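You operate a simulated robot arm through the tools that you are given. There is no shell and no other tool.

Carry out the task below with a simulated robot arm. There is one attempt and no reset: what you move stays moved.

TASK
Add the tint to the white beaker and stir out the streaks.
Fine: use the teal paddle; paddle and cylinder go back where they stood. Set down upright: blue cylinder, teal paddle.

It is judged by the outcome, as a careful person would: the job done as asked, and still so three seconds after it is handed in. It fails if anything else is knocked over, pushed out of place, dropped, spilled or broken.

THE ROBOT
A 6-joint arm with a two-finger parallel gripper, fixed in place. Base frame: the origin is on the floor under the middle of its stand, x ahead of it, y to its left, z up; the work surface is at about z = 0.9. Readings come in m, degrees, newtons and seconds.
With the tool pointing down near the work surface it reaches from about 0.36 to 0.76 m from the base axis. Its first joint turns from -66.0 to 66.0 degrees. Payload 2.45 kg.
The tool frame sits at the grasp point between the pads (the TCP): z along the fingers, y along the line on which they close. The tips reach 0.024 m beyond it. The gripper opens to 0.068 m. The fingers are 0.017 m wide and 0.01 m thick; the gripper's body (0.04 by 0.07 m) begins 0.041 m behind the TCP.
Orientation is told as [roll, pitch, yaw] about the base's x, y, z axes, in that order, counted from this pose: with the fingers straight down and closing along the base's y, the tool's x points along the base's -x, its y along +y and its z along -z.

THE INTERFACE
- The arm moves only by the tool apply_moves. Its argument "plan" is a list of rows, each an object (a shift or turn left out is 0, a gripper value left out holds the last) with "rotation": the turn, a rotation vector about the tool's x, y, z in degrees, a list of three; "delta_pos": the shift along the tool's x, y, z in m, a list of three; "grip": the closure, from 0 (fully open) to 1 (shut). In form: [{"rotation": [ax, ay, az], "delta_pos": [x, y, z], "grip": grip}, ...]. A call has 1 to 20 rows; each row is the pose to reach, as a shift and turn from the pose commanded when the call began, along the tool's axes at that moment. Each row takes 0.2 s and may step no farther than 0.05 m and 8.6 degrees from the row before; otherwise, or with a gripper value out of range, the whole call is refused. Where a pose cannot be reached the arm comes as near as it can. A force on the tool above 40 N (or 10 N above the force at the start of the call, whichever is more), or a blocked arm, ends the call early, and 0.2 s more pass. The fingers move at their own pace (about 0.108 m/s each) and stop on an object; they squeeze with about 29 N. The grip force told is the motor's: it shows also when the fingers shut on nothing. Time passes only in rows, and 0.2 s behind the last, so rows that repeat a pose let the fingers close. It gives the time, the measured TCP pose, the force on the tool (base axes), the opening and the grip force at its end, in the units of the frame above (readings bear some noise), with the torque about the TCP (base axes, N m) and any sound that the robot's microphone picked up.
- Cameras (640 x 400 px; columns grow to the right, rows downward): "scene" is fixed at [0.185, 0.4253, 1.4831]; the picture's right is [-0.58, -0.82, 0.00], its down [-0.32, 0.23, -0.92] and it looks along [0.75, -0.53, -0.40] (base axes); focal length 214 px, centre (320, 200). "wrist" rides on the gripper at [0.084, 0.011, -0.075] in the tool frame; the picture's right is [-0.13, 0.99, 0.00], its down [-0.60, -0.08, -0.79] and it looks along [-0.79, -0.10, 0.61] (tool axes); focal length 251 px, centre (320, 200). There is no depth. A picture from a camera that has moved, and an enlarged one, comes with that camera's place and axes in the base frame and with its lens.
- camera(camera): a new picture of that camera. The clock stands still meanwhile.
- enlarge(camera, box): a new picture of the part [left, top, right, bottom] of that camera's present view, enlarged. The clock stands still meanwhile.
- hand_in(): hands the job in; it is judged then, once.

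Nothing tells you positions but the pictures and the camera data. Unless the task says otherwise, let go and move clear before handing in.

The tools are called after ">>>" as a command line: name --argument value ..., lists and objects as JSON in quotes. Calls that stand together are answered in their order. apply_moves: Moves the arm, as the interface text tells. Its arguments: {"type":"object","properties":{"plan":{"type":"array"}},"required":["plan"]} The other tools are called the same way: camera (camera) takes a picture; enlarge (camera, box) takes an enlarged picture of a part of a camera's view; hand_in () hands the job in.

At the start:

```text
clock: 0.0
tool_pos: [0.3693, 0.2318, 1.4]
tcp_rot: [0.1, -0.1, 0.0]
ft_force: [-0.5, -0.3, -0.3]
moment: [-0.02, 0.0, 0.04]
grip_width: 0.0678
grip_force: 0.1
```

scene: 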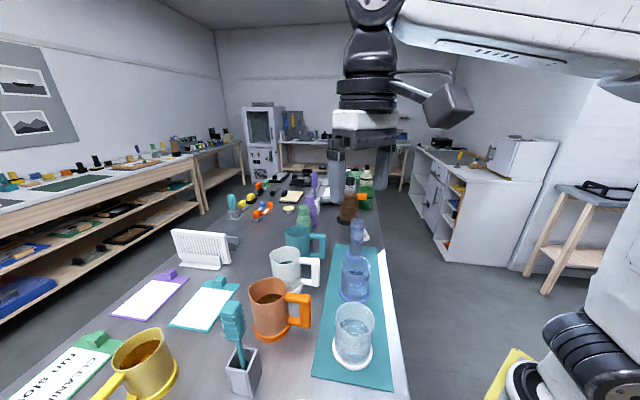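
wrist: 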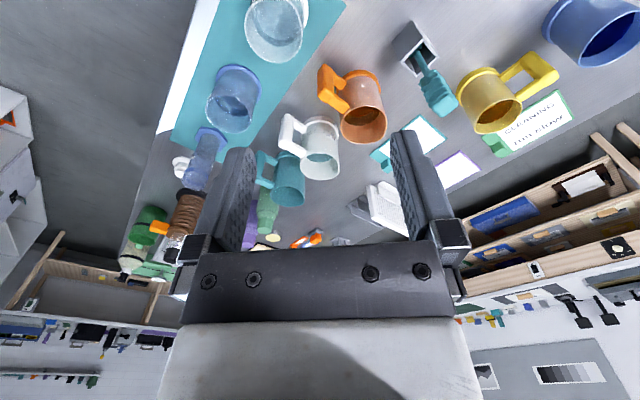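

I see a bench with beakers on a teal mat (one white-rimmed, one blue), a slim blue cylinder behind them, and a teal paddle standing in a grey holder. I'll look closer before moving anything.

>>> enlarge --camera "scene" --box '[200, 280, 420, 400]'

>>> enlarge --camera "scene" --box '[280, 170, 420, 300]'

>>> enlarge --camera "wrist" --box '[120, 0, 340, 140]'

>>> enlarge --camera "wrist" --box '[100, 110, 300, 290]'

>>> enlarge --camera "scene" --box '[0, 280, 220, 400]'

>>> enlarge --camera "wrist" --box '[300, 0, 640, 220]'

```text
2.91 times, centred on (310, 340) of scene
camera zoom: at [0.185, 0.4253, 1.4831], right [-0.58, -0.82, 0.0], down [-0.32, 0.23, -0.92], along [0.75, -0.53, -0.4], focal length 624 px, centre (349, -207)
```

zoom: 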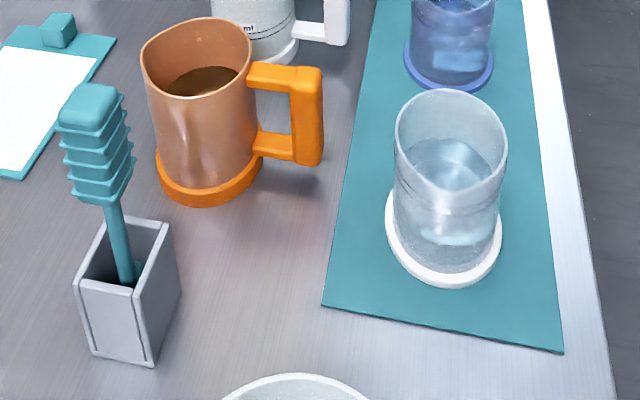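

```text
3.08 times, centred on (350, 235) of scene
camera zoom: at [0.185, 0.4253, 1.4831], right [-0.58, -0.82, 0.0], down [-0.32, 0.23, -0.92], along [0.75, -0.53, -0.4], focal length 660 px, centre (228, 92)
```

zoom: 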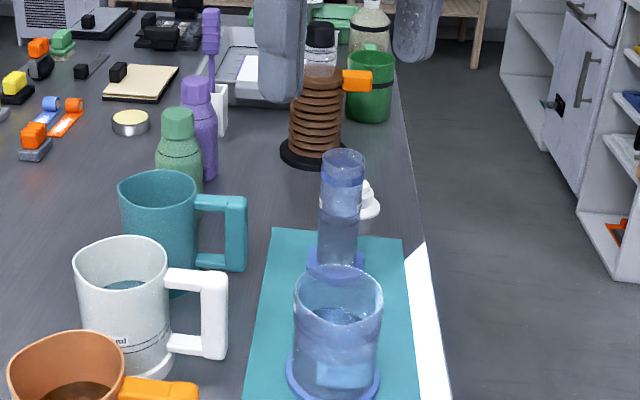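

```text
2.86 times, centred on (230, 70) of wrist
camera zoom: at [0.2863, 0.2413, 1.4739], right [0.13, 0.99, 0.0], down [0.6, -0.08, 0.79], along [0.79, -0.1, -0.61], focal length 718 px, centre (577, 571)
```

zoom: 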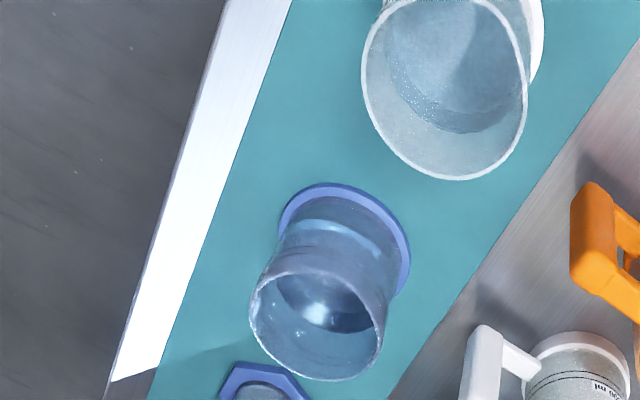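

```text
2.22 times, centred on (200, 200) of wrist
camera zoom: at [0.2863, 0.2413, 1.4739], right [0.13, 0.99, 0.0], down [0.6, -0.08, 0.79], along [0.79, -0.1, -0.61], focal length 559 px, centre (587, 200)
```

zoom: 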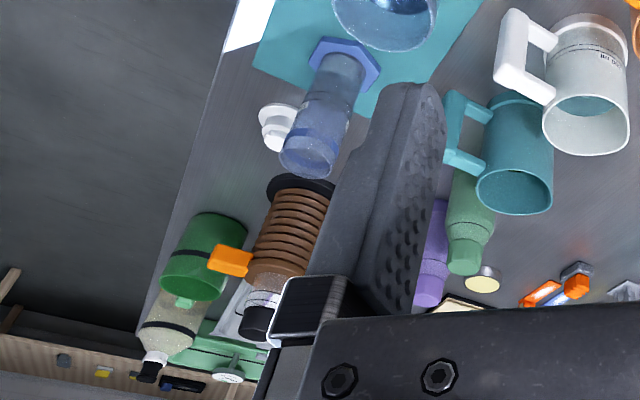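

```text
2.91 times, centred on (110, 340) of scene
camera zoom: at [0.185, 0.4253, 1.4831], right [-0.58, -0.82, 0.0], down [-0.32, 0.23, -0.92], along [0.75, -0.53, -0.4], focal length 624 px, centre (931, -207)
```

zoom: 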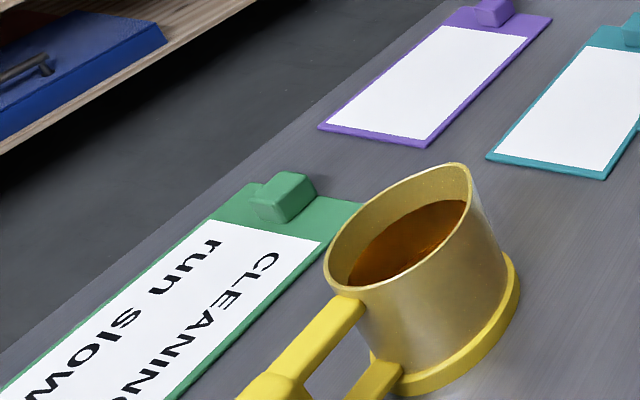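

```text
1.82 times, centred on (470, 110) of wrist
camera zoom: at [0.2863, 0.2413, 1.4739], right [0.13, 0.99, 0.0], down [0.6, -0.08, 0.79], along [0.79, -0.1, -0.61], focal length 457 px, centre (47, 364)
```

zoom: 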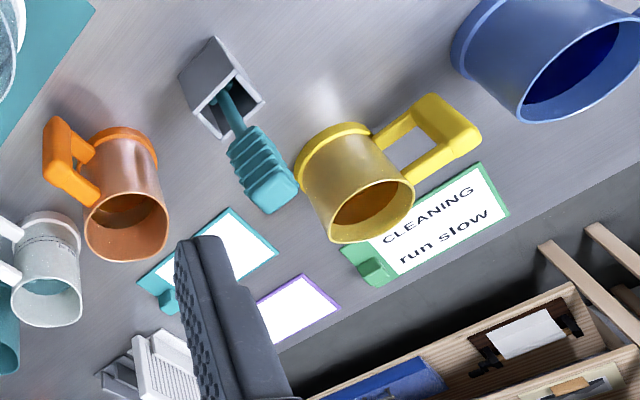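

The white-rimmed clear beaker sits at about (0.42, 0.16), the blue beaker at about (0.56, 0.02), and the blue cylinder at about (0.70, -0.12). The teal paddle leans in a grey holder near (0.52, 0.40). I'll move the wrist camera closer to the cylinder to check what's in it, staying high above everything.

>>> apply_moves --plan '[{"delta_pos": [-0.014, -0.0331, 0.0265], "grip": 0}, {"delta_pos": [-0.028, -0.0662, 0.053]}, {"delta_pos": [-0.042, -0.0993, 0.0795]}, {"delta_pos": [-0.056, -0.1324, 0.106]}, {"delta_pos": [-0.07, -0.1655, 0.1325]}, {"delta_pos": [-0.084, -0.1986, 0.159]}, {"delta_pos": [-0.098, -0.2317, 0.1855]}, {"delta_pos": [-0.112, -0.2648, 0.212]}, {"delta_pos": [-0.126, -0.2979, 0.2385]}, {"delta_pos": [-0.14, -0.331, 0.265]}]'

>>> camera --camera "wrist"

>>> camera --camera "scene"

```text
clock: 2.2
tool_pos: [0.5068, -0.1008, 1.1332]
tcp_rot: [0.0, -0.1, 0.1]
ft_force: [0.0, -0.6, -0.2]
moment: [0.01, -0.02, 0.02]
grip_width: 0.068
grip_force: 0.0
```

```text
taken
camera wrist: at [0.4254, -0.0904, 1.208], right [0.13, 0.99, 0.0], down [0.6, -0.08, 0.79], along [0.79, -0.1, -0.61], focal length 251 px, centre (320, 200)
```

wrist: 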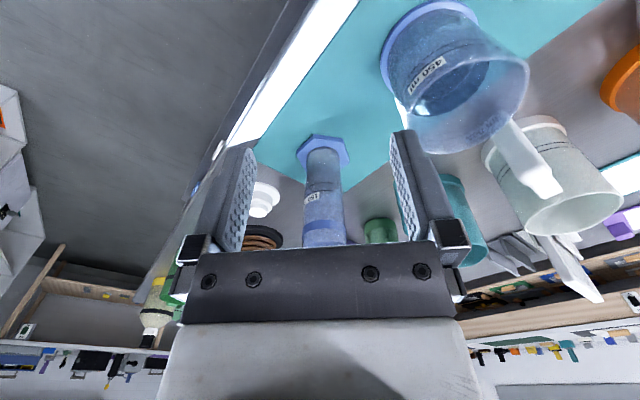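

```text
taken
```

scene: 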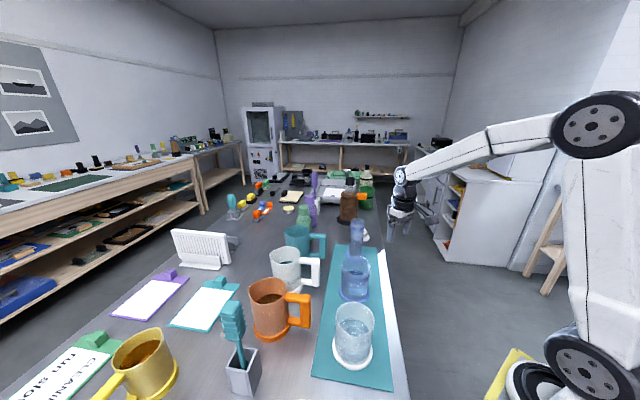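

The cylinder is in view with its hex foot and a label; the blue beaker also has a label. I'll enlarge both to read them and see the liquid levels.

>>> enlarge --camera "wrist" --box '[240, 110, 420, 250]'

>>> enlarge --camera "wrist" --box '[360, 0, 640, 180]'

>>> enlarge --camera "scene" --box '[300, 200, 420, 290]'

>>> enlarge --camera "scene" --box '[200, 170, 400, 300]'

```text
2.86 times, centred on (330, 180) of wrist
camera zoom: at [0.4254, -0.0904, 1.208], right [0.13, 0.99, 0.0], down [0.6, -0.08, 0.79], along [0.79, -0.1, -0.61], focal length 718 px, centre (291, 257)
```

zoom: 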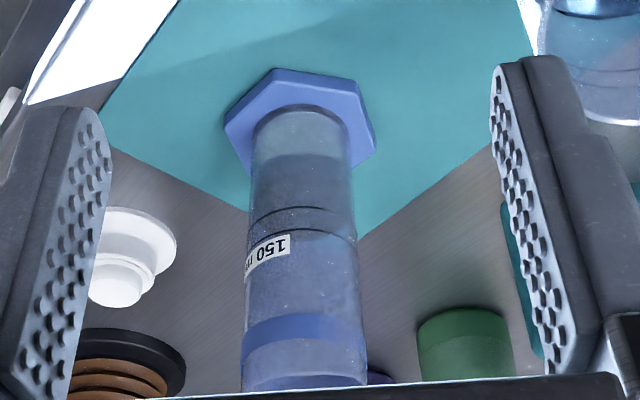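

```text
2.22 times, centred on (500, 90) of wrist
camera zoom: at [0.4254, -0.0904, 1.208], right [0.13, 0.99, 0.0], down [0.6, -0.08, 0.79], along [0.79, -0.1, -0.61], focal length 559 px, centre (-80, 444)
```

zoom: 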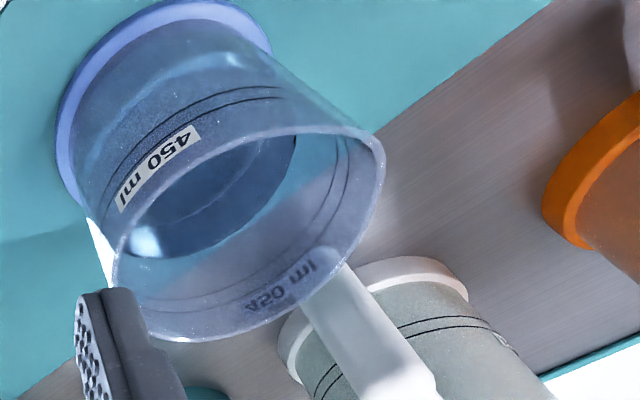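

```text
4.44 times, centred on (360, 245) of scene
camera zoom: at [0.185, 0.4253, 1.4831], right [-0.58, -0.82, 0.0], down [-0.32, 0.23, -0.92], along [0.75, -0.53, -0.4], focal length 953 px, centre (142, 0)
```

zoom: 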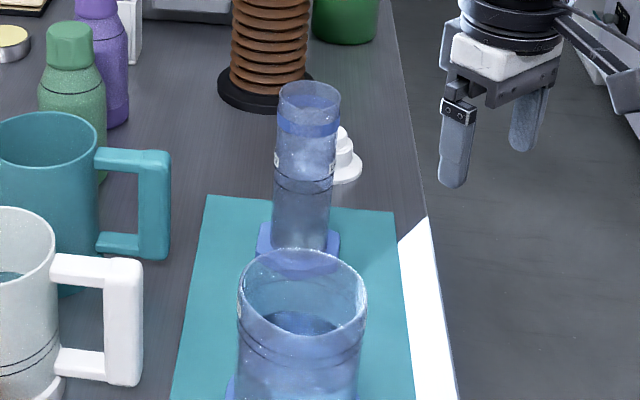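

```text
3.08 times, centred on (300, 235) of scene
camera zoom: at [0.185, 0.4253, 1.4831], right [-0.58, -0.82, 0.0], down [-0.32, 0.23, -0.92], along [0.75, -0.53, -0.4], focal length 660 px, centre (382, 92)
```

zoom: 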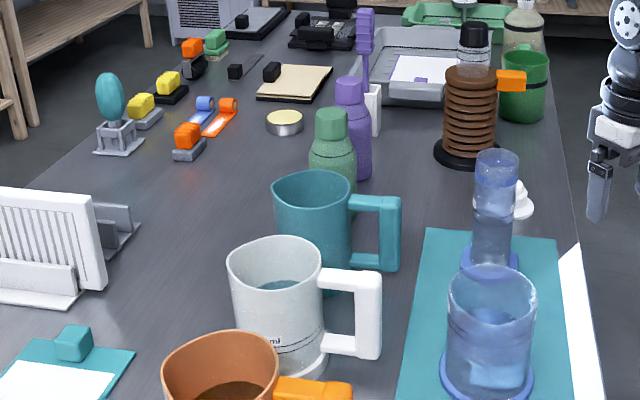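

The cylinder carries a "150 ml" mark and holds liquid to about there, so that should be the tint. I'll check the clipboards and the white vessels before deciding on the target.

>>> enlarge --camera "scene" --box '[100, 255, 250, 340]'

>>> enlarge --camera "scene" --box '[0, 320, 130, 400]'

>>> enlarge --camera "scene" --box '[310, 290, 400, 390]'

>>> enlarge --camera "scene" --box '[250, 235, 340, 345]'

>>> enlarge --camera "scene" --box '[190, 290, 290, 400]'

```text
4.27 times, centred on (175, 298) of scene
camera zoom: at [0.185, 0.4253, 1.4831], right [-0.58, -0.82, 0.0], down [-0.32, 0.23, -0.92], along [0.75, -0.53, -0.4], focal length 915 px, centre (939, -216)
```

zoom: 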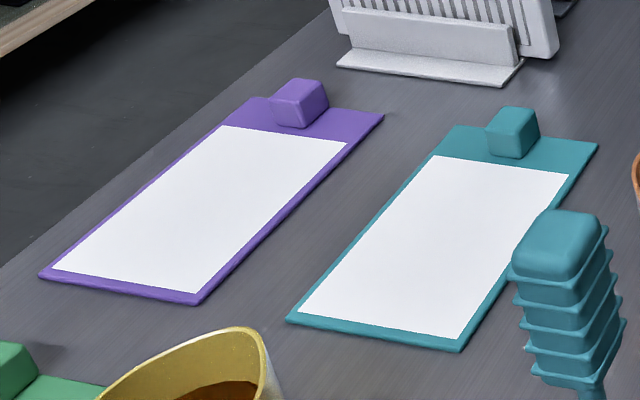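

```text
4.92 times, centred on (65, 360) of scene
camera zoom: at [0.185, 0.4253, 1.4831], right [-0.58, -0.82, 0.0], down [-0.32, 0.23, -0.92], along [0.75, -0.53, -0.4], focal length 1056 px, centre (1575, -588)
```

zoom: 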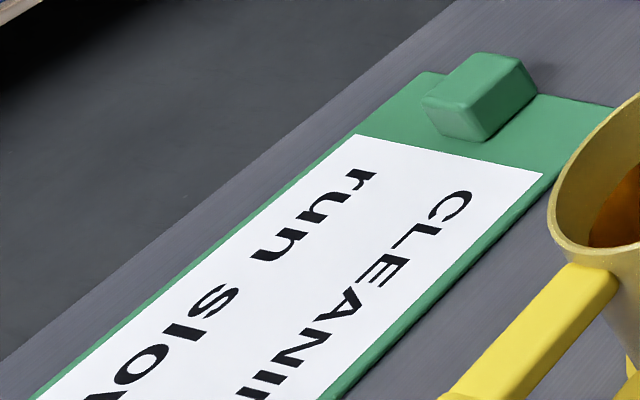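

```text
4.00 times, centred on (355, 340) of scene
camera zoom: at [0.185, 0.4253, 1.4831], right [-0.58, -0.82, 0.0], down [-0.32, 0.23, -0.92], along [0.75, -0.53, -0.4], focal length 858 px, centre (180, -360)
```

zoom: 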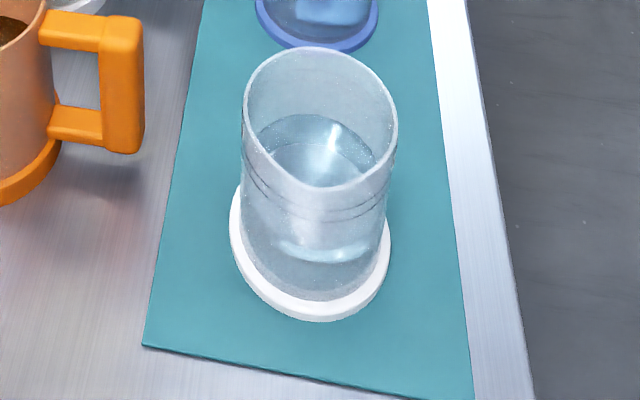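

```text
3.64 times, centred on (295, 290) of scene
camera zoom: at [0.185, 0.4253, 1.4831], right [-0.58, -0.82, 0.0], down [-0.32, 0.23, -0.92], along [0.75, -0.53, -0.4], focal length 780 px, centre (411, -127)
```

zoom: 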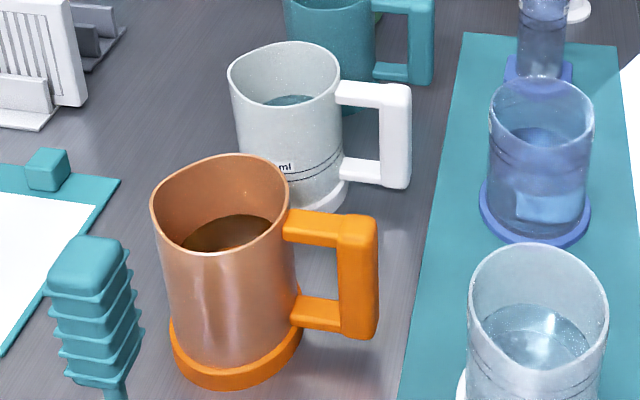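

```text
3.64 times, centred on (240, 345) of scene
camera zoom: at [0.185, 0.4253, 1.4831], right [-0.58, -0.82, 0.0], down [-0.32, 0.23, -0.92], along [0.75, -0.53, -0.4], focal length 780 px, centre (611, -327)
```

zoom: 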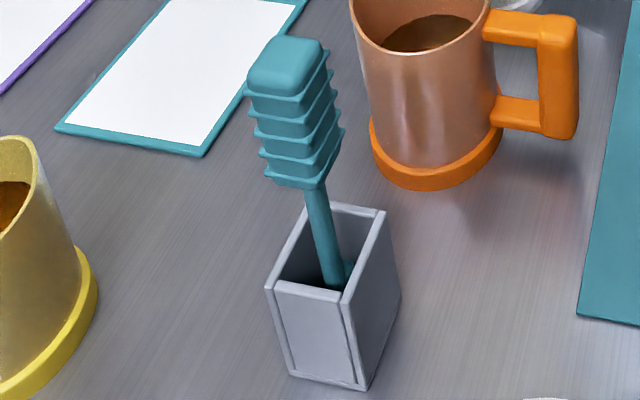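

The tint appears to be in the blue cylinder, the clipboards say nothing relevant, and the target is the handle-less beaker with the white base on the mat. I plan to grip the cylinder from the side with a level tool and roll to pour. First I'll rehearse that wrist motion empty, up high, to check the arm can do it.

>>> apply_moves --plan '[{"delta_pos": [0.0044, 0.0077, -0.0128], "rotation": [0, 0, 8.077], "grip": 0}, {"delta_pos": [0.0088, 0.0154, -0.0257], "rotation": [0, 0, 16.154]}, {"delta_pos": [0.0132, 0.0231, -0.0385], "rotation": [0, 0, 24.231]}, {"delta_pos": [0.0175, 0.0308, -0.0514], "rotation": [0, 0, 32.308]}, {"delta_pos": [0.0219, 0.0385, -0.0642], "rotation": [0, 0, 40.385]}, {"delta_pos": [0.0263, 0.0462, -0.0771], "rotation": [0, 0, 48.462]}, {"delta_pos": [0.0307, 0.0538, -0.0899], "rotation": [0, 0, 56.538]}, {"delta_pos": [0.0351, 0.0615, -0.1028], "rotation": [0, 0, 64.615]}, {"delta_pos": [0.0395, 0.0692, -0.1156], "rotation": [0, 0, 72.692]}, {"delta_pos": [0.0438, 0.0769, -0.1285], "rotation": [0, 0, 80.769]}, {"delta_pos": [0.0482, 0.0846, -0.1413], "rotation": [0, 0, 88.846]}, {"delta_pos": [0.0526, 0.0923, -0.1542], "rotation": [0, 0, 96.923]}, {"delta_pos": [0.057, 0.1, -0.167], "rotation": [0, 0, 105]}]'

>>> camera --camera "wrist"

>>> camera --camera "scene"

```text
clock: 5.0
tool_pos: [0.4519, -0.0009, 1.3001]
tcp_rot: [0.0, -0.1, -105.1]
ft_force: [0.6, 0.0, 0.3]
moment: [-0.03, 0.02, 0.0]
grip_width: 0.0677
grip_force: 0.0
```

```text
taken
camera wrist: at [0.4857, 0.0771, 1.3758], right [0.92, -0.38, 0.0], down [-0.23, -0.56, 0.79], along [-0.3, -0.73, -0.61], focal length 251 px, centre (320, 200)
```

wrist: 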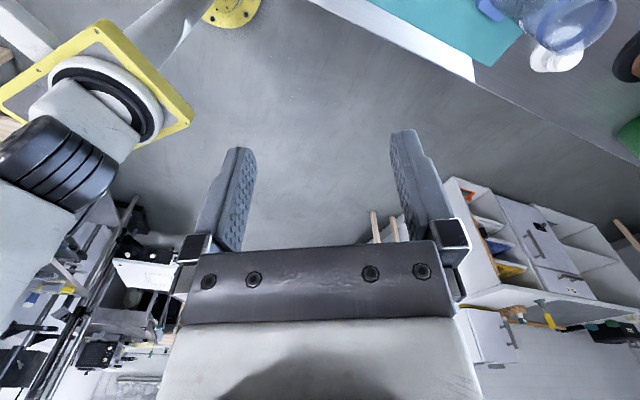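

```text
taken
```

scene: 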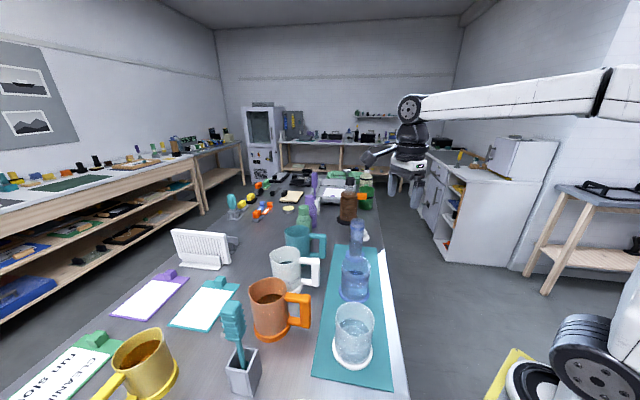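

The yaw worked and everything is undisturbed. Next I'll pitch the tool up to level, heading about 75° from x, still high up.

>>> apply_moves --plan '[{"rotation": [0, 8.18, 0], "grip": 0}, {"rotation": [0, 16.36, 0]}, {"rotation": [0, 24.55, 0]}, {"rotation": [0, 32.73, 0]}, {"rotation": [0, 40.91, 0]}, {"rotation": [0, 49.09, 0]}, {"rotation": [0, 57.27, 0]}, {"rotation": [0, 65.45, 0]}, {"rotation": [0, 73.64, 0]}, {"rotation": [0, 81.82, 0]}, {"rotation": [0, 90, 0]}]'

>>> camera --camera "wrist"

>>> camera --camera "scene"

```text
clock: 7.4
tool_pos: [0.4531, 0.0013, 1.3007]
tcp_rot: [138.4, 89.9, 33.3]
ft_force: [-1.1, -0.4, 0.7]
moment: [0.02, 0.02, 0.0]
grip_width: 0.068
grip_force: 0.0
```

```text
taken
camera wrist: at [0.4446, -0.0759, 1.385], right [0.96, -0.26, -0.13], down [-0.28, -0.74, -0.61], along [0.06, 0.62, -0.79], focal length 251 px, centre (320, 200)
```

wrist: 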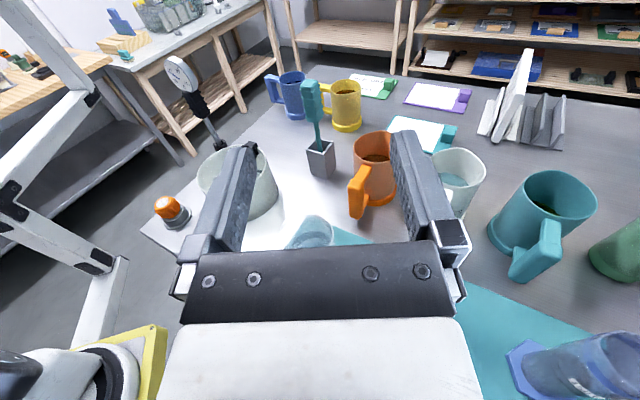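

```text
taken
```

scene: 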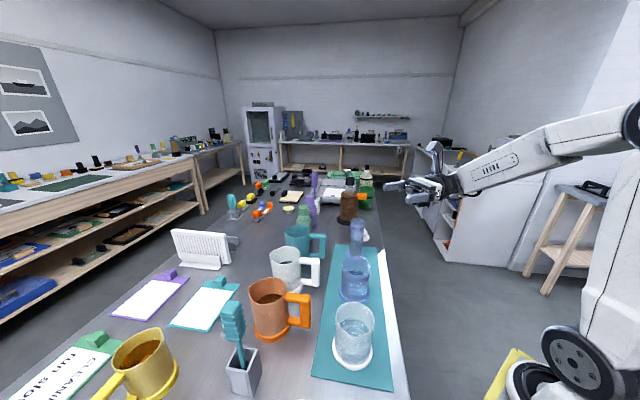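

The level pose is reachable. Now I'll rehearse the pour roll of -120° about the tool axis, high above the white beaker.

>>> apply_moves --plan '[{"delta_pos": [-0.0125, -0.0025, 0.035], "grip": 0}, {"delta_pos": [-0.025, -0.005, 0.07]}, {"delta_pos": [-0.0375, -0.0075, 0.105]}, {"delta_pos": [-0.05, -0.01, 0.141]}, {"delta_pos": [-0.05, -0.01, 0.141], "rotation": [0, 0, -8]}, {"delta_pos": [-0.05, -0.01, 0.141], "rotation": [0, 0, -16]}, {"delta_pos": [-0.05, -0.01, 0.141], "rotation": [0, 0, -24]}, {"delta_pos": [-0.05, -0.01, 0.141], "rotation": [0, 0, -32]}, {"delta_pos": [-0.05, -0.01, 0.141], "rotation": [0, 0, -40]}, {"delta_pos": [-0.05, -0.01, 0.141], "rotation": [0, 0, -48]}, {"delta_pos": [-0.05, -0.01, 0.141], "rotation": [0, 0, -56]}, {"delta_pos": [-0.05, -0.01, 0.141], "rotation": [0, 0, -64]}, {"delta_pos": [-0.05, -0.01, 0.141], "rotation": [0, 0, -72]}, {"delta_pos": [-0.05, -0.01, 0.141], "rotation": [0, 0, -80]}, {"delta_pos": [-0.05, -0.01, 0.141], "rotation": [0, 0, -88]}, {"delta_pos": [-0.05, -0.01, 0.141], "rotation": [0, 0, -96]}, {"delta_pos": [-0.05, -0.01, 0.141], "rotation": [0, 0, -104]}, {"delta_pos": [-0.05, -0.01, 0.141], "rotation": [0, 0, -112]}, {"delta_pos": [-0.05, -0.01, 0.141], "rotation": [0, 0, -120]}]'

>>> camera --camera "wrist"

>>> camera --camera "scene"

```text
clock: 11.4
tool_pos: [0.4791, 0.1385, 1.2507]
tcp_rot: [90.0, -30.2, -15.1]
ft_force: [0.5, 0.1, -0.2]
moment: [0.02, 0.02, -0.01]
grip_width: 0.0681
grip_force: 0.1
```

```text
taken
camera wrist: at [0.3854, 0.0857, 1.2181], right [-0.37, 0.1, 0.92], down [0.34, -0.91, 0.24], along [0.86, 0.4, 0.31], focal length 251 px, centre (320, 200)
```

wrist: 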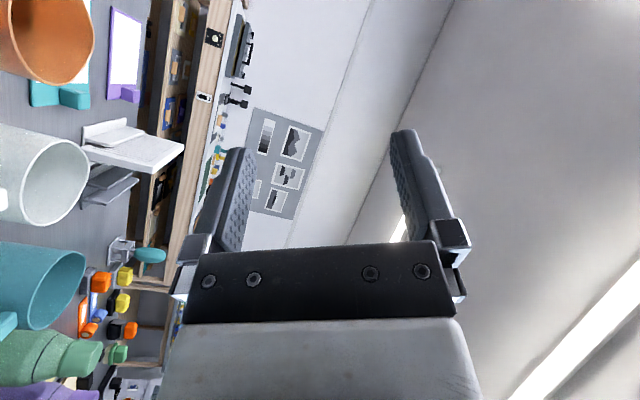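

```text
taken
```

scene: 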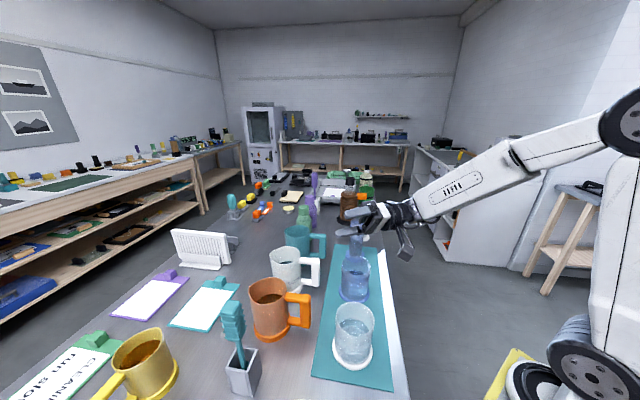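

The full pour roll is reachable. I'll unroll and back off so the wrist camera can look straight at the white beaker to locate it better.

>>> apply_moves --plan '[{"delta_pos": [0.0016, 0.0009, -0.0136], "rotation": [0, 0, 8], "grip": 0}, {"delta_pos": [0.0031, 0.0018, -0.0272], "rotation": [0, 0, 16]}, {"delta_pos": [0.0047, 0.0027, -0.0408], "rotation": [0, 0, 24]}, {"delta_pos": [0.0062, 0.0036, -0.0544], "rotation": [0, 0, 32]}, {"delta_pos": [0.0078, 0.0045, -0.068], "rotation": [0, 0, 40]}, {"delta_pos": [0.0094, 0.0054, -0.0816], "rotation": [0, 0, 48]}, {"delta_pos": [0.0109, 0.0063, -0.0952], "rotation": [0, 0, 56]}, {"delta_pos": [0.0125, 0.0072, -0.1088], "rotation": [0, 0, 64]}, {"delta_pos": [0.014, 0.0081, -0.1224], "rotation": [0, 0, 72]}, {"delta_pos": [0.0156, 0.009, -0.136], "rotation": [0, 0, 80]}, {"delta_pos": [0.0172, 0.0099, -0.1496], "rotation": [0, 0, 88]}, {"delta_pos": [0.0187, 0.0108, -0.1632], "rotation": [0, 0, 96]}, {"delta_pos": [0.0203, 0.0117, -0.1768], "rotation": [0, 0, 104]}, {"delta_pos": [0.0218, 0.0126, -0.1904], "rotation": [0, 0, 112]}, {"delta_pos": [0.0234, 0.0135, -0.204], "rotation": [0, 0, 120]}]'

>>> camera --camera "wrist"

>>> enlarge --camera "wrist" --box '[220, 60, 440, 250]'

```text
clock: 14.6
tool_pos: [0.4006, -0.0519, 1.251]
tcp_rot: [-90.6, 89.9, 164.5]
ft_force: [0.7, 0.1, 0.6]
moment: [0.03, -0.01, -0.05]
grip_width: 0.0681
grip_force: 0.0
```

```text
taken
camera wrist: at [0.3932, -0.1279, 1.3352], right [0.96, -0.26, -0.13], down [-0.28, -0.75, -0.6], along [0.06, 0.62, -0.79], focal length 251 px, centre (320, 200)
```

wrist: 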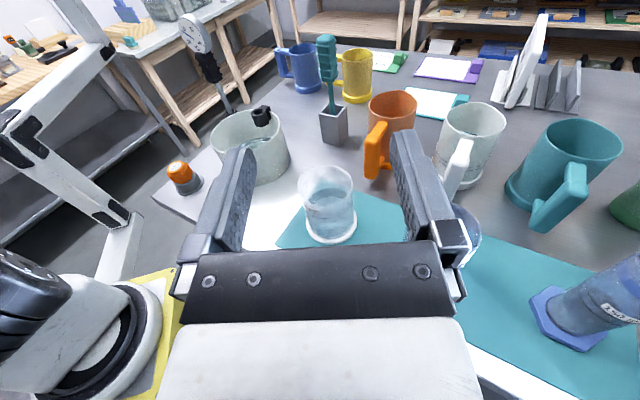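

```text
2.11 times, centred on (330, 155) of wrist
camera zoom: at [0.3932, -0.1279, 1.3352], right [0.96, -0.26, -0.13], down [-0.28, -0.75, -0.6], along [0.06, 0.62, -0.79], focal length 529 px, centre (299, 295)
```

zoom: 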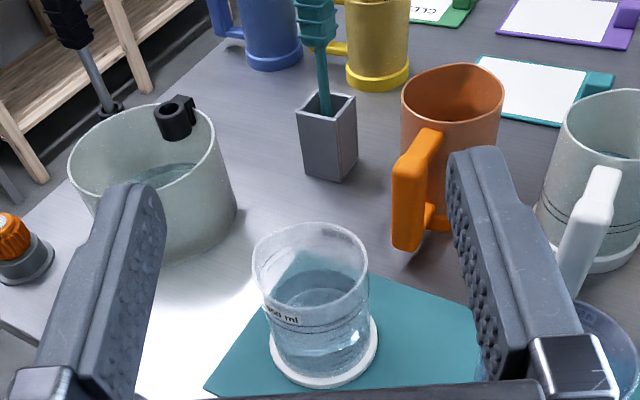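

The white beaker is clearly visible (350 ml mark, clear water), and there's also a pot nearby on the left. My scene and wrist estimates disagree by about 2 cm, so I'll check the cameras against the known gripper position.

>>> enlarge --camera "scene" --box '[380, 170, 480, 260]'

>>> camera --camera "scene"

>>> enlarge --camera "wrist" --box '[280, 150, 380, 250]'

```text
4.44 times, centred on (430, 215) of scene
camera zoom: at [0.185, 0.4253, 1.4831], right [-0.58, -0.82, 0.0], down [-0.32, 0.23, -0.92], along [0.75, -0.53, -0.4], focal length 953 px, centre (-169, 133)
```

zoom: 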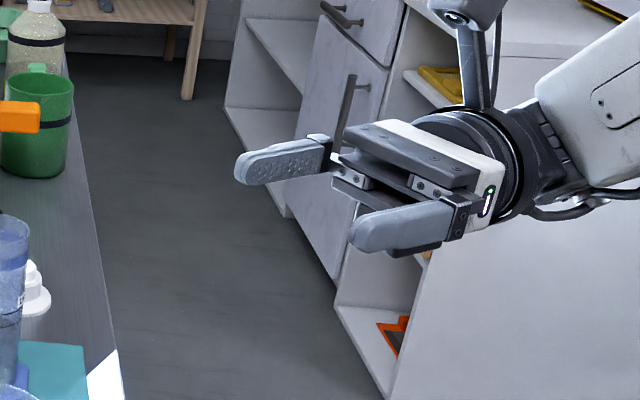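

```text
taken
```

scene: 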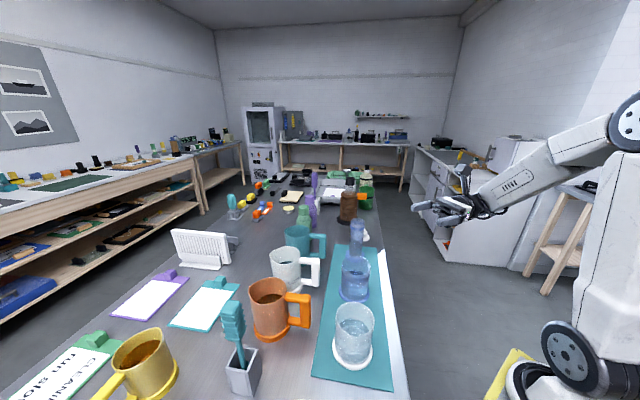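

```text
4.00 times, centred on (330, 200) of wrist
camera zoom: at [0.3932, -0.1279, 1.3352], right [0.96, -0.26, -0.13], down [-0.28, -0.75, -0.6], along [0.06, 0.62, -0.79], focal length 1006 px, centre (280, 200)
```

zoom: 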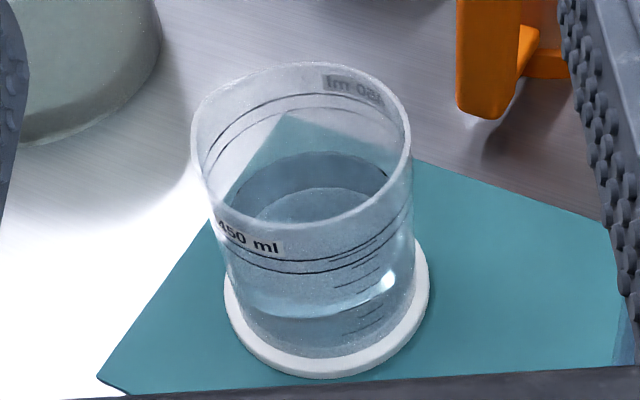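

The scene camera matches the known gripper position well. Refined readings put the white beaker at about (0.430, 0.149) with its rim at about 1.017. Now I'll move behind the cylinder, beyond the bench edge and level, to line up on it.

>>> apply_moves --plan '[{"delta_pos": [-0.0164, 0.0289, -0.0193], "rotation": [-3.125, 0, 0], "grip": 0}, {"delta_pos": [-0.0328, 0.0578, -0.0386], "rotation": [-6.25, 0, 0]}, {"delta_pos": [-0.0491, 0.0867, -0.0579], "rotation": [-9.375, 0, 0]}, {"delta_pos": [-0.0655, 0.1156, -0.0773], "rotation": [-12.5, 0, 0]}, {"delta_pos": [-0.0819, 0.1445, -0.0966], "rotation": [-15.625, 0, 0]}, {"delta_pos": [-0.0983, 0.1734, -0.1159], "rotation": [-18.75, 0, 0]}, {"delta_pos": [-0.1146, 0.2023, -0.1352], "rotation": [-21.875, 0, 0]}, {"delta_pos": [-0.131, 0.2312, -0.1545], "rotation": [-25, 0, 0]}]'

>>> camera --camera "wrist"

>>> enlarge --camera "wrist" --box '[240, 60, 420, 250]'

>>> camera --camera "scene"

```text
clock: 16.4
tool_pos: [0.5838, -0.261, 1.1208]
tcp_rot: [108.4, 89.8, -21.6]
ft_force: [0.4, 0.0, -0.2]
moment: [0.01, 0.02, 0.02]
grip_width: 0.0679
grip_force: 0.1
```

```text
taken
camera wrist: at [0.5456, -0.326, 1.2043], right [0.76, -0.64, -0.13], down [-0.57, -0.56, -0.6], along [0.31, 0.53, -0.79], focal length 251 px, centre (320, 200)
```

wrist: 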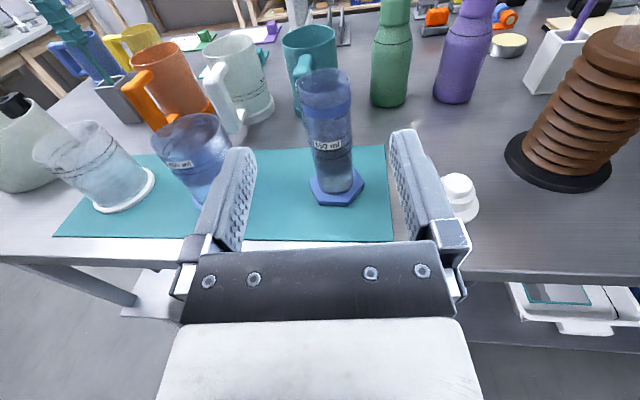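

```text
2.11 times, centred on (330, 155) of wrist
camera zoom: at [0.5456, -0.326, 1.2043], right [0.76, -0.64, -0.13], down [-0.57, -0.56, -0.6], along [0.31, 0.53, -0.79], focal length 529 px, centre (299, 295)
```

zoom: 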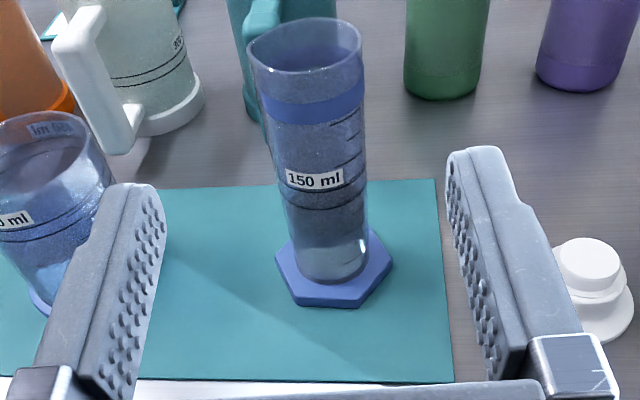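

```text
taken
```

scene: 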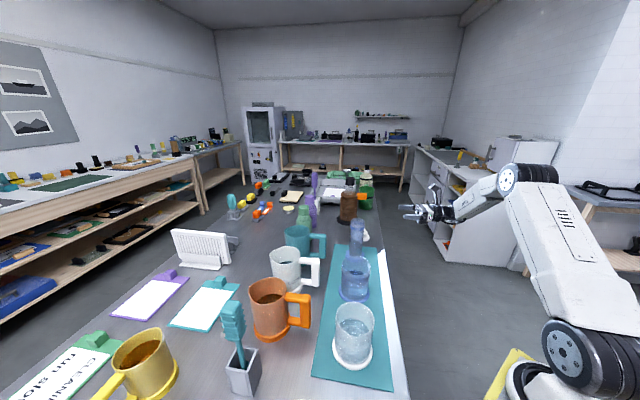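

The cylinder stands almost dead ahead at about (0.695, -0.126), 55 mm wide with its rim at about 1.076. I'll look at its liquid level, then lower to grip height while still outside the bench edge.

>>> enlarge --camera "wrist" --box '[290, 60, 370, 215]'

>>> apply_moves --plan '[{"delta_pos": [-0.03, 0, 0], "grip": 0}, {"delta_pos": [-0.06, 0, 0]}, {"delta_pos": [-0.09, -0.001, 0]}, {"delta_pos": [-0.12, -0.0016, 0]}]'

>>> camera --camera "wrist"

>>> camera --camera "scene"

```text
2.58 times, centred on (330, 138) of wrist
camera zoom: at [0.5456, -0.326, 1.2043], right [0.76, -0.64, -0.13], down [-0.57, -0.56, -0.6], along [0.31, 0.53, -0.79], focal length 649 px, centre (294, 361)
```

zoom: 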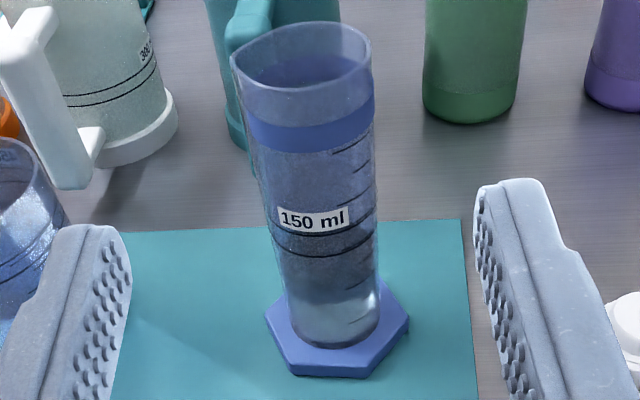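

```text
clock: 17.4
tool_pos: [0.5823, -0.259, 0.9998]
tcp_rot: [109.2, 89.9, -20.7]
ft_force: [-0.4, 0.0, 0.4]
moment: [-0.01, -0.01, -0.05]
grip_width: 0.0682
grip_force: 0.0
```

```text
taken
camera wrist: at [0.5431, -0.3237, 1.0838], right [0.76, -0.64, -0.13], down [-0.57, -0.56, -0.6], along [0.31, 0.53, -0.79], focal length 251 px, centre (320, 200)
```

wrist: 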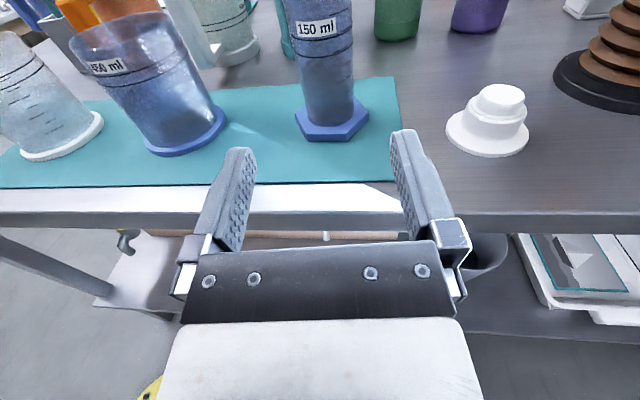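

```text
taken
```

scene: 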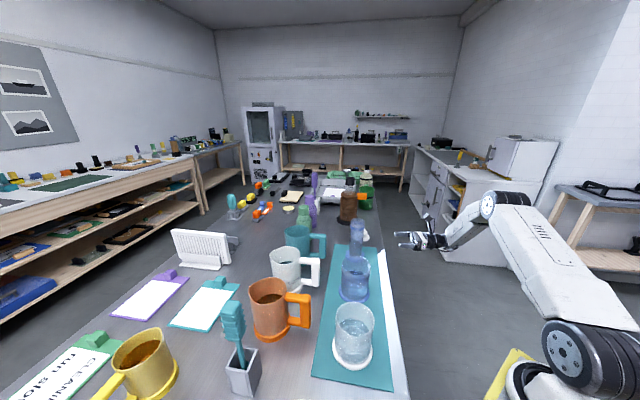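

Fingers are level at z = 1.0 and centred on the cylinder. I'll move straight forward along the tool until the pads straddle it.

>>> apply_moves --plan '[{"delta_pos": [0, 0, 0.03], "grip": 0}, {"delta_pos": [0, 0, 0.06]}, {"delta_pos": [0, 0, 0.09]}, {"delta_pos": [0, 0, 0.115]}, {"delta_pos": [0, 0, 0.135]}, {"delta_pos": [0, 0, 0.15]}, {"delta_pos": [0, 0, 0.16]}]'

>>> camera --camera "wrist"

>>> enlarge --camera "scene" --box '[300, 190, 420, 280]'

```text
clock: 19.0
tool_pos: [0.6856, -0.1359, 1.0016]
tcp_rot: [112.3, 89.9, -17.6]
ft_force: [-0.1, 0.2, -0.5]
moment: [0.02, 0.01, 0.02]
grip_width: 0.0679
grip_force: 0.1
```

```text
taken
camera wrist: at [0.6471, -0.2006, 1.0848], right [0.76, -0.64, -0.13], down [-0.57, -0.56, -0.6], along [0.31, 0.53, -0.79], focal length 251 px, centre (320, 200)
```

wrist: 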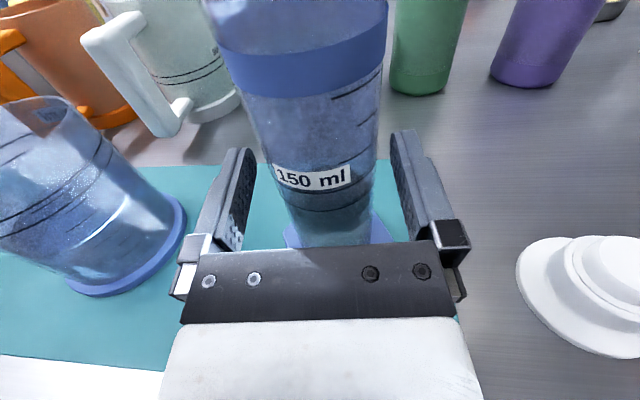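

```text
4.44 times, centred on (360, 235) of scene
camera zoom: at [0.185, 0.4253, 1.4831], right [-0.58, -0.82, 0.0], down [-0.32, 0.23, -0.92], along [0.75, -0.53, -0.4], focal length 953 px, centre (142, 44)
```

zoom: 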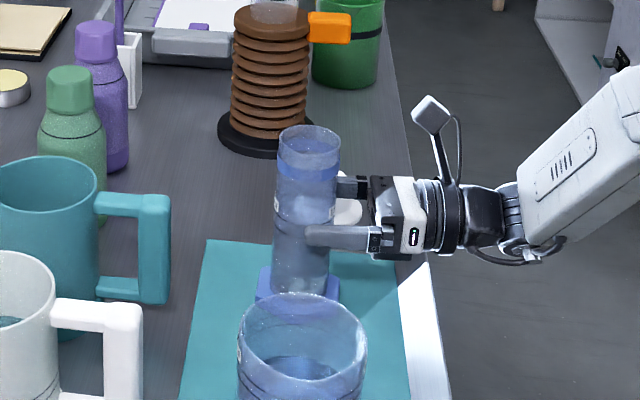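

The cylinder is centred between the pads with clear margin. I'll advance the last 12 mm and close.

>>> apply_moves --plan '[{"delta_pos": [0, 0, 0.006], "grip": 0}, {"delta_pos": [0, 0, 0.012]}, {"delta_pos": [0, 0, 0.012]}, {"delta_pos": [0, 0, 0.012], "grip": 0.1}, {"delta_pos": [0, 0, 0.012], "grip": 0.2}, {"delta_pos": [0, 0, 0.012], "grip": 1}, {"delta_pos": [0, 0, 0.012], "grip": 1}, {"delta_pos": [0, 0, 0.012], "grip": 1}]'

>>> camera --camera "wrist"

>>> enlarge --camera "scene" --box '[300, 190, 420, 280]'

```text
clock: 20.8
tool_pos: [0.6934, -0.1278, 1.0007]
tcp_rot: [117.8, 89.9, -12.2]
ft_force: [0.5, -1.5, -0.5]
moment: [-0.08, -0.09, -0.01]
grip_width: 0.0522
grip_force: 28.6
```

```text
taken
camera wrist: at [0.6544, -0.1926, 1.0847], right [0.76, -0.64, -0.13], down [-0.57, -0.56, -0.6], along [0.31, 0.53, -0.79], focal length 251 px, centre (320, 200)
```

wrist: 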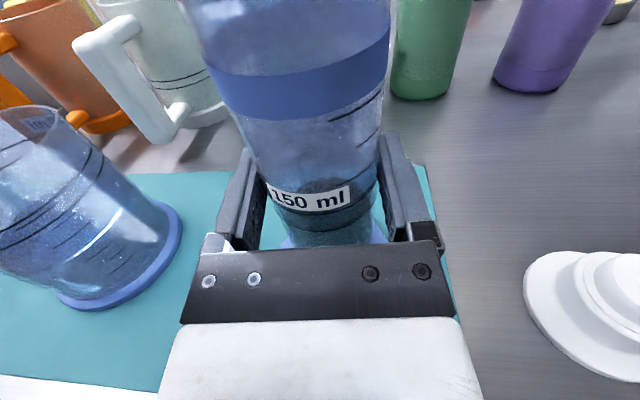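

```text
4.44 times, centred on (360, 235) of scene
camera zoom: at [0.1851, 0.4253, 1.4831], right [-0.58, -0.82, 0.0], down [-0.32, 0.23, -0.92], along [0.75, -0.53, -0.4], focal length 953 px, centre (142, 44)
```

zoom: 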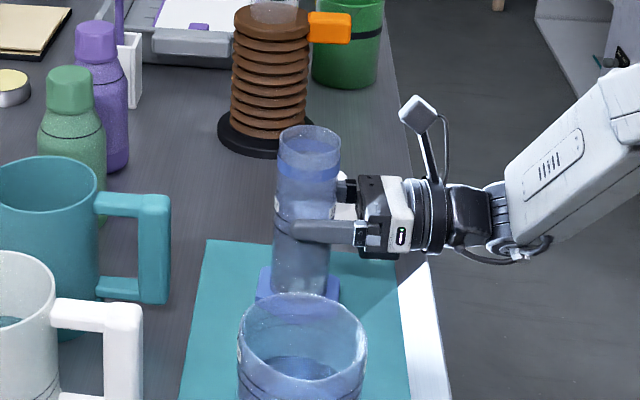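

The grip is firm at 52 mm and 28.6 N, with the cylinder still upright. I'll lift slowly by 3 cm and check that it comes up cleanly.

>>> apply_moves --plan '[{"delta_pos": [0.003, 0, 0], "grip": 1}, {"delta_pos": [0.008, 0, 0]}, {"delta_pos": [0.015, 0, 0]}, {"delta_pos": [0.022, 0, 0]}, {"delta_pos": [0.027, 0, 0]}, {"delta_pos": [0.03, 0, 0]}]'

>>> enlarge --camera "scene" --box '[300, 190, 420, 280]'

>>> enlarge --camera "wrist" --box '[160, 0, 440, 250]'

```text
clock: 22.2
tool_pos: [0.6933, -0.1276, 1.0306]
tcp_rot: [119.9, 90.1, -10.0]
ft_force: [0.2, -0.2, -1.8]
moment: [-0.02, 0.04, 0.02]
grip_width: 0.0526
grip_force: 28.3
```

```text
4.44 times, centred on (360, 235) of scene
camera zoom: at [0.1851, 0.4253, 1.4831], right [-0.58, -0.82, 0.0], down [-0.32, 0.23, -0.92], along [0.75, -0.53, -0.4], focal length 953 px, centre (142, 44)
```

zoom: 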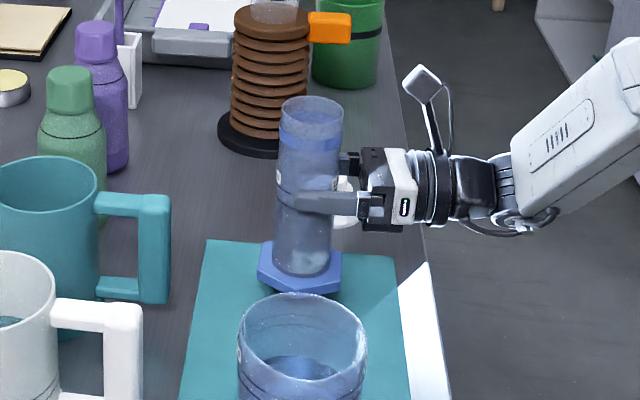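

```text
1.60 times, centred on (300, 125) of wrist
camera zoom: at [0.6544, -0.1925, 1.1143], right [0.76, -0.64, -0.13], down [-0.57, -0.56, -0.6], along [0.31, 0.53, -0.79], focal length 402 px, centre (352, 320)
```

zoom: 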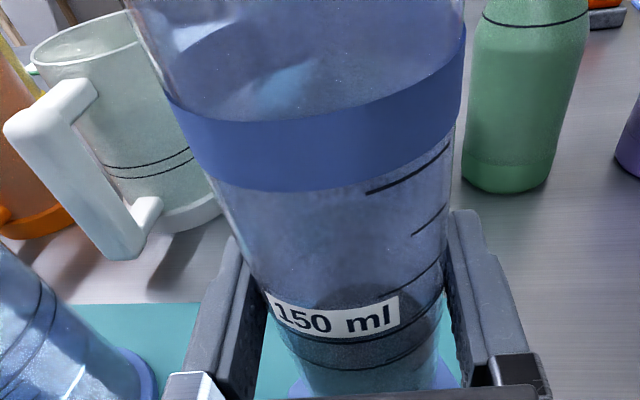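

The cylinder came up cleanly and upright, and it's light (about 0.2 kg with the tint). I'll raise it well above the other glassware before carrying it across.

>>> apply_moves --plan '[{"delta_pos": [0.005, 0, 0], "grip": 1}, {"delta_pos": [0.017, 0, 0]}, {"delta_pos": [0.037, 0, 0]}, {"delta_pos": [0.062, 0, 0]}, {"delta_pos": [0.09, 0, 0]}, {"delta_pos": [0.118, 0, 0]}, {"delta_pos": [0.143, 0, 0]}, {"delta_pos": [0.163, 0, 0]}, {"delta_pos": [0.178, 0, 0]}, {"delta_pos": [0.186, 0, 0]}, {"delta_pos": [0.19, 0, 0]}]'

>>> enlarge --camera "scene" --box '[310, 130, 430, 290]'

```text
clock: 24.6
tool_pos: [0.6932, -0.1271, 1.2197]
tcp_rot: [97.3, 89.9, -32.8]
ft_force: [0.1, -0.7, -2.3]
moment: [-0.01, 0.0, 0.0]
grip_width: 0.0523
grip_force: 28.9
```

```text
2.50 times, centred on (370, 210) of scene
camera zoom: at [0.1851, 0.4253, 1.4831], right [-0.58, -0.82, 0.0], down [-0.32, 0.23, -0.92], along [0.75, -0.53, -0.4], focal length 536 px, centre (195, 175)
```

zoom: 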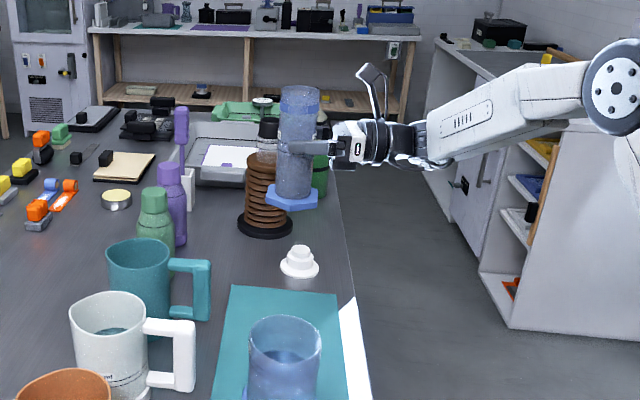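

The cylinder hangs upright at z of about 1.22. I'll now carry it smoothly over to beside the white beaker, turning the heading from 50° to 75°.

>>> apply_moves --plan '[{"delta_pos": [-0.0002, -0.0031, 0.0008], "rotation": [0.25, 0, 0], "grip": 1}, {"delta_pos": [-0.0008, -0.0123, 0.0031], "rotation": [1, 0, 0]}, {"delta_pos": [-0.0018, -0.0276, 0.0069], "rotation": [2.25, 0, 0]}, {"delta_pos": [-0.0031, -0.0476, 0.0119], "rotation": [3.88, 0, 0]}, {"delta_pos": [-0.0046, -0.0706, 0.0176], "rotation": [5.75, 0, 0]}, {"delta_pos": [-0.0062, -0.0952, 0.0237], "rotation": [7.75, 0, 0]}, {"delta_pos": [-0.0079, -0.1213, 0.0302], "rotation": [9.88, 0, 0]}, {"delta_pos": [-0.0096, -0.1474, 0.0367], "rotation": [12, 0, 0]}, {"delta_pos": [-0.0113, -0.1735, 0.0432], "rotation": [14.13, 0, 0]}, {"delta_pos": [-0.013, -0.1996, 0.0497], "rotation": [16.25, 0, 0]}, {"delta_pos": [-0.0146, -0.2241, 0.0558], "rotation": [18.25, 0, 0]}, {"delta_pos": [-0.0161, -0.2471, 0.0616], "rotation": [20.13, 0, 0]}, {"delta_pos": [-0.0174, -0.2671, 0.0666], "rotation": [21.75, 0, 0]}, {"delta_pos": [-0.0185, -0.284, 0.0708], "rotation": [23.13, 0, 0]}, {"delta_pos": [-0.0193, -0.2963, 0.0738], "rotation": [24.13, 0, 0]}, {"delta_pos": [-0.0198, -0.3039, 0.0757], "rotation": [24.75, 0, 0]}, {"delta_pos": [-0.02, -0.307, 0.0765], "rotation": [25, 0, 0]}]'

>>> camera --camera "scene"

>>> camera --camera "wrist"

>>> enlarge --camera "scene" --box '[280, 200, 440, 380]'

```text
clock: 28.2
tool_pos: [0.5068, 0.1285, 1.199]
tcp_rot: [94.4, 89.9, -10.5]
ft_force: [-0.4, 0.3, -2.5]
moment: [-0.03, -0.01, -0.03]
grip_width: 0.0523
grip_force: 29.4
```

```text
taken
```

scene: 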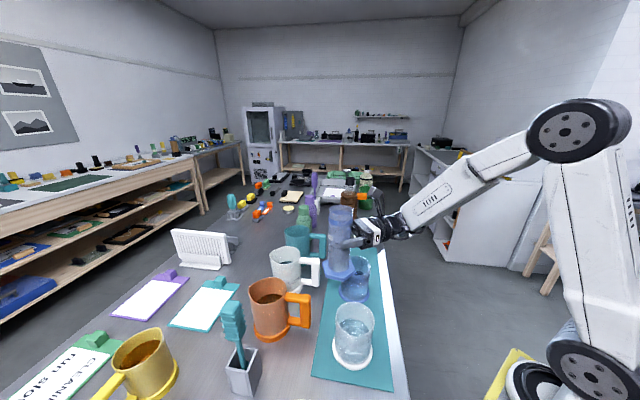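

```text
taken
camera wrist: at [0.4993, 0.0528, 1.284], right [0.96, -0.26, -0.13], down [-0.28, -0.75, -0.6], along [0.06, 0.61, -0.79], focal length 251 px, centre (320, 200)
```

wrist: 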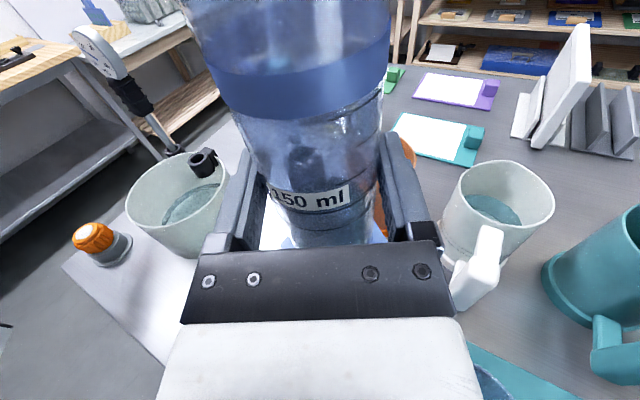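

```text
2.22 times, centred on (360, 290) of scene
camera zoom: at [0.1851, 0.4253, 1.4831], right [-0.58, -0.82, 0.0], down [-0.32, 0.23, -0.92], along [0.75, -0.53, -0.4], focal length 477 px, centre (231, 0)
```

zoom: 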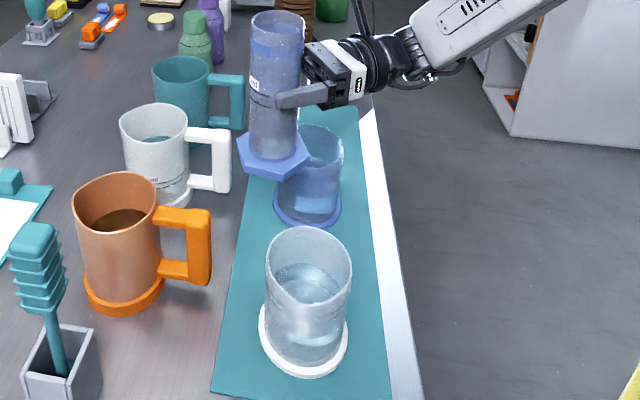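

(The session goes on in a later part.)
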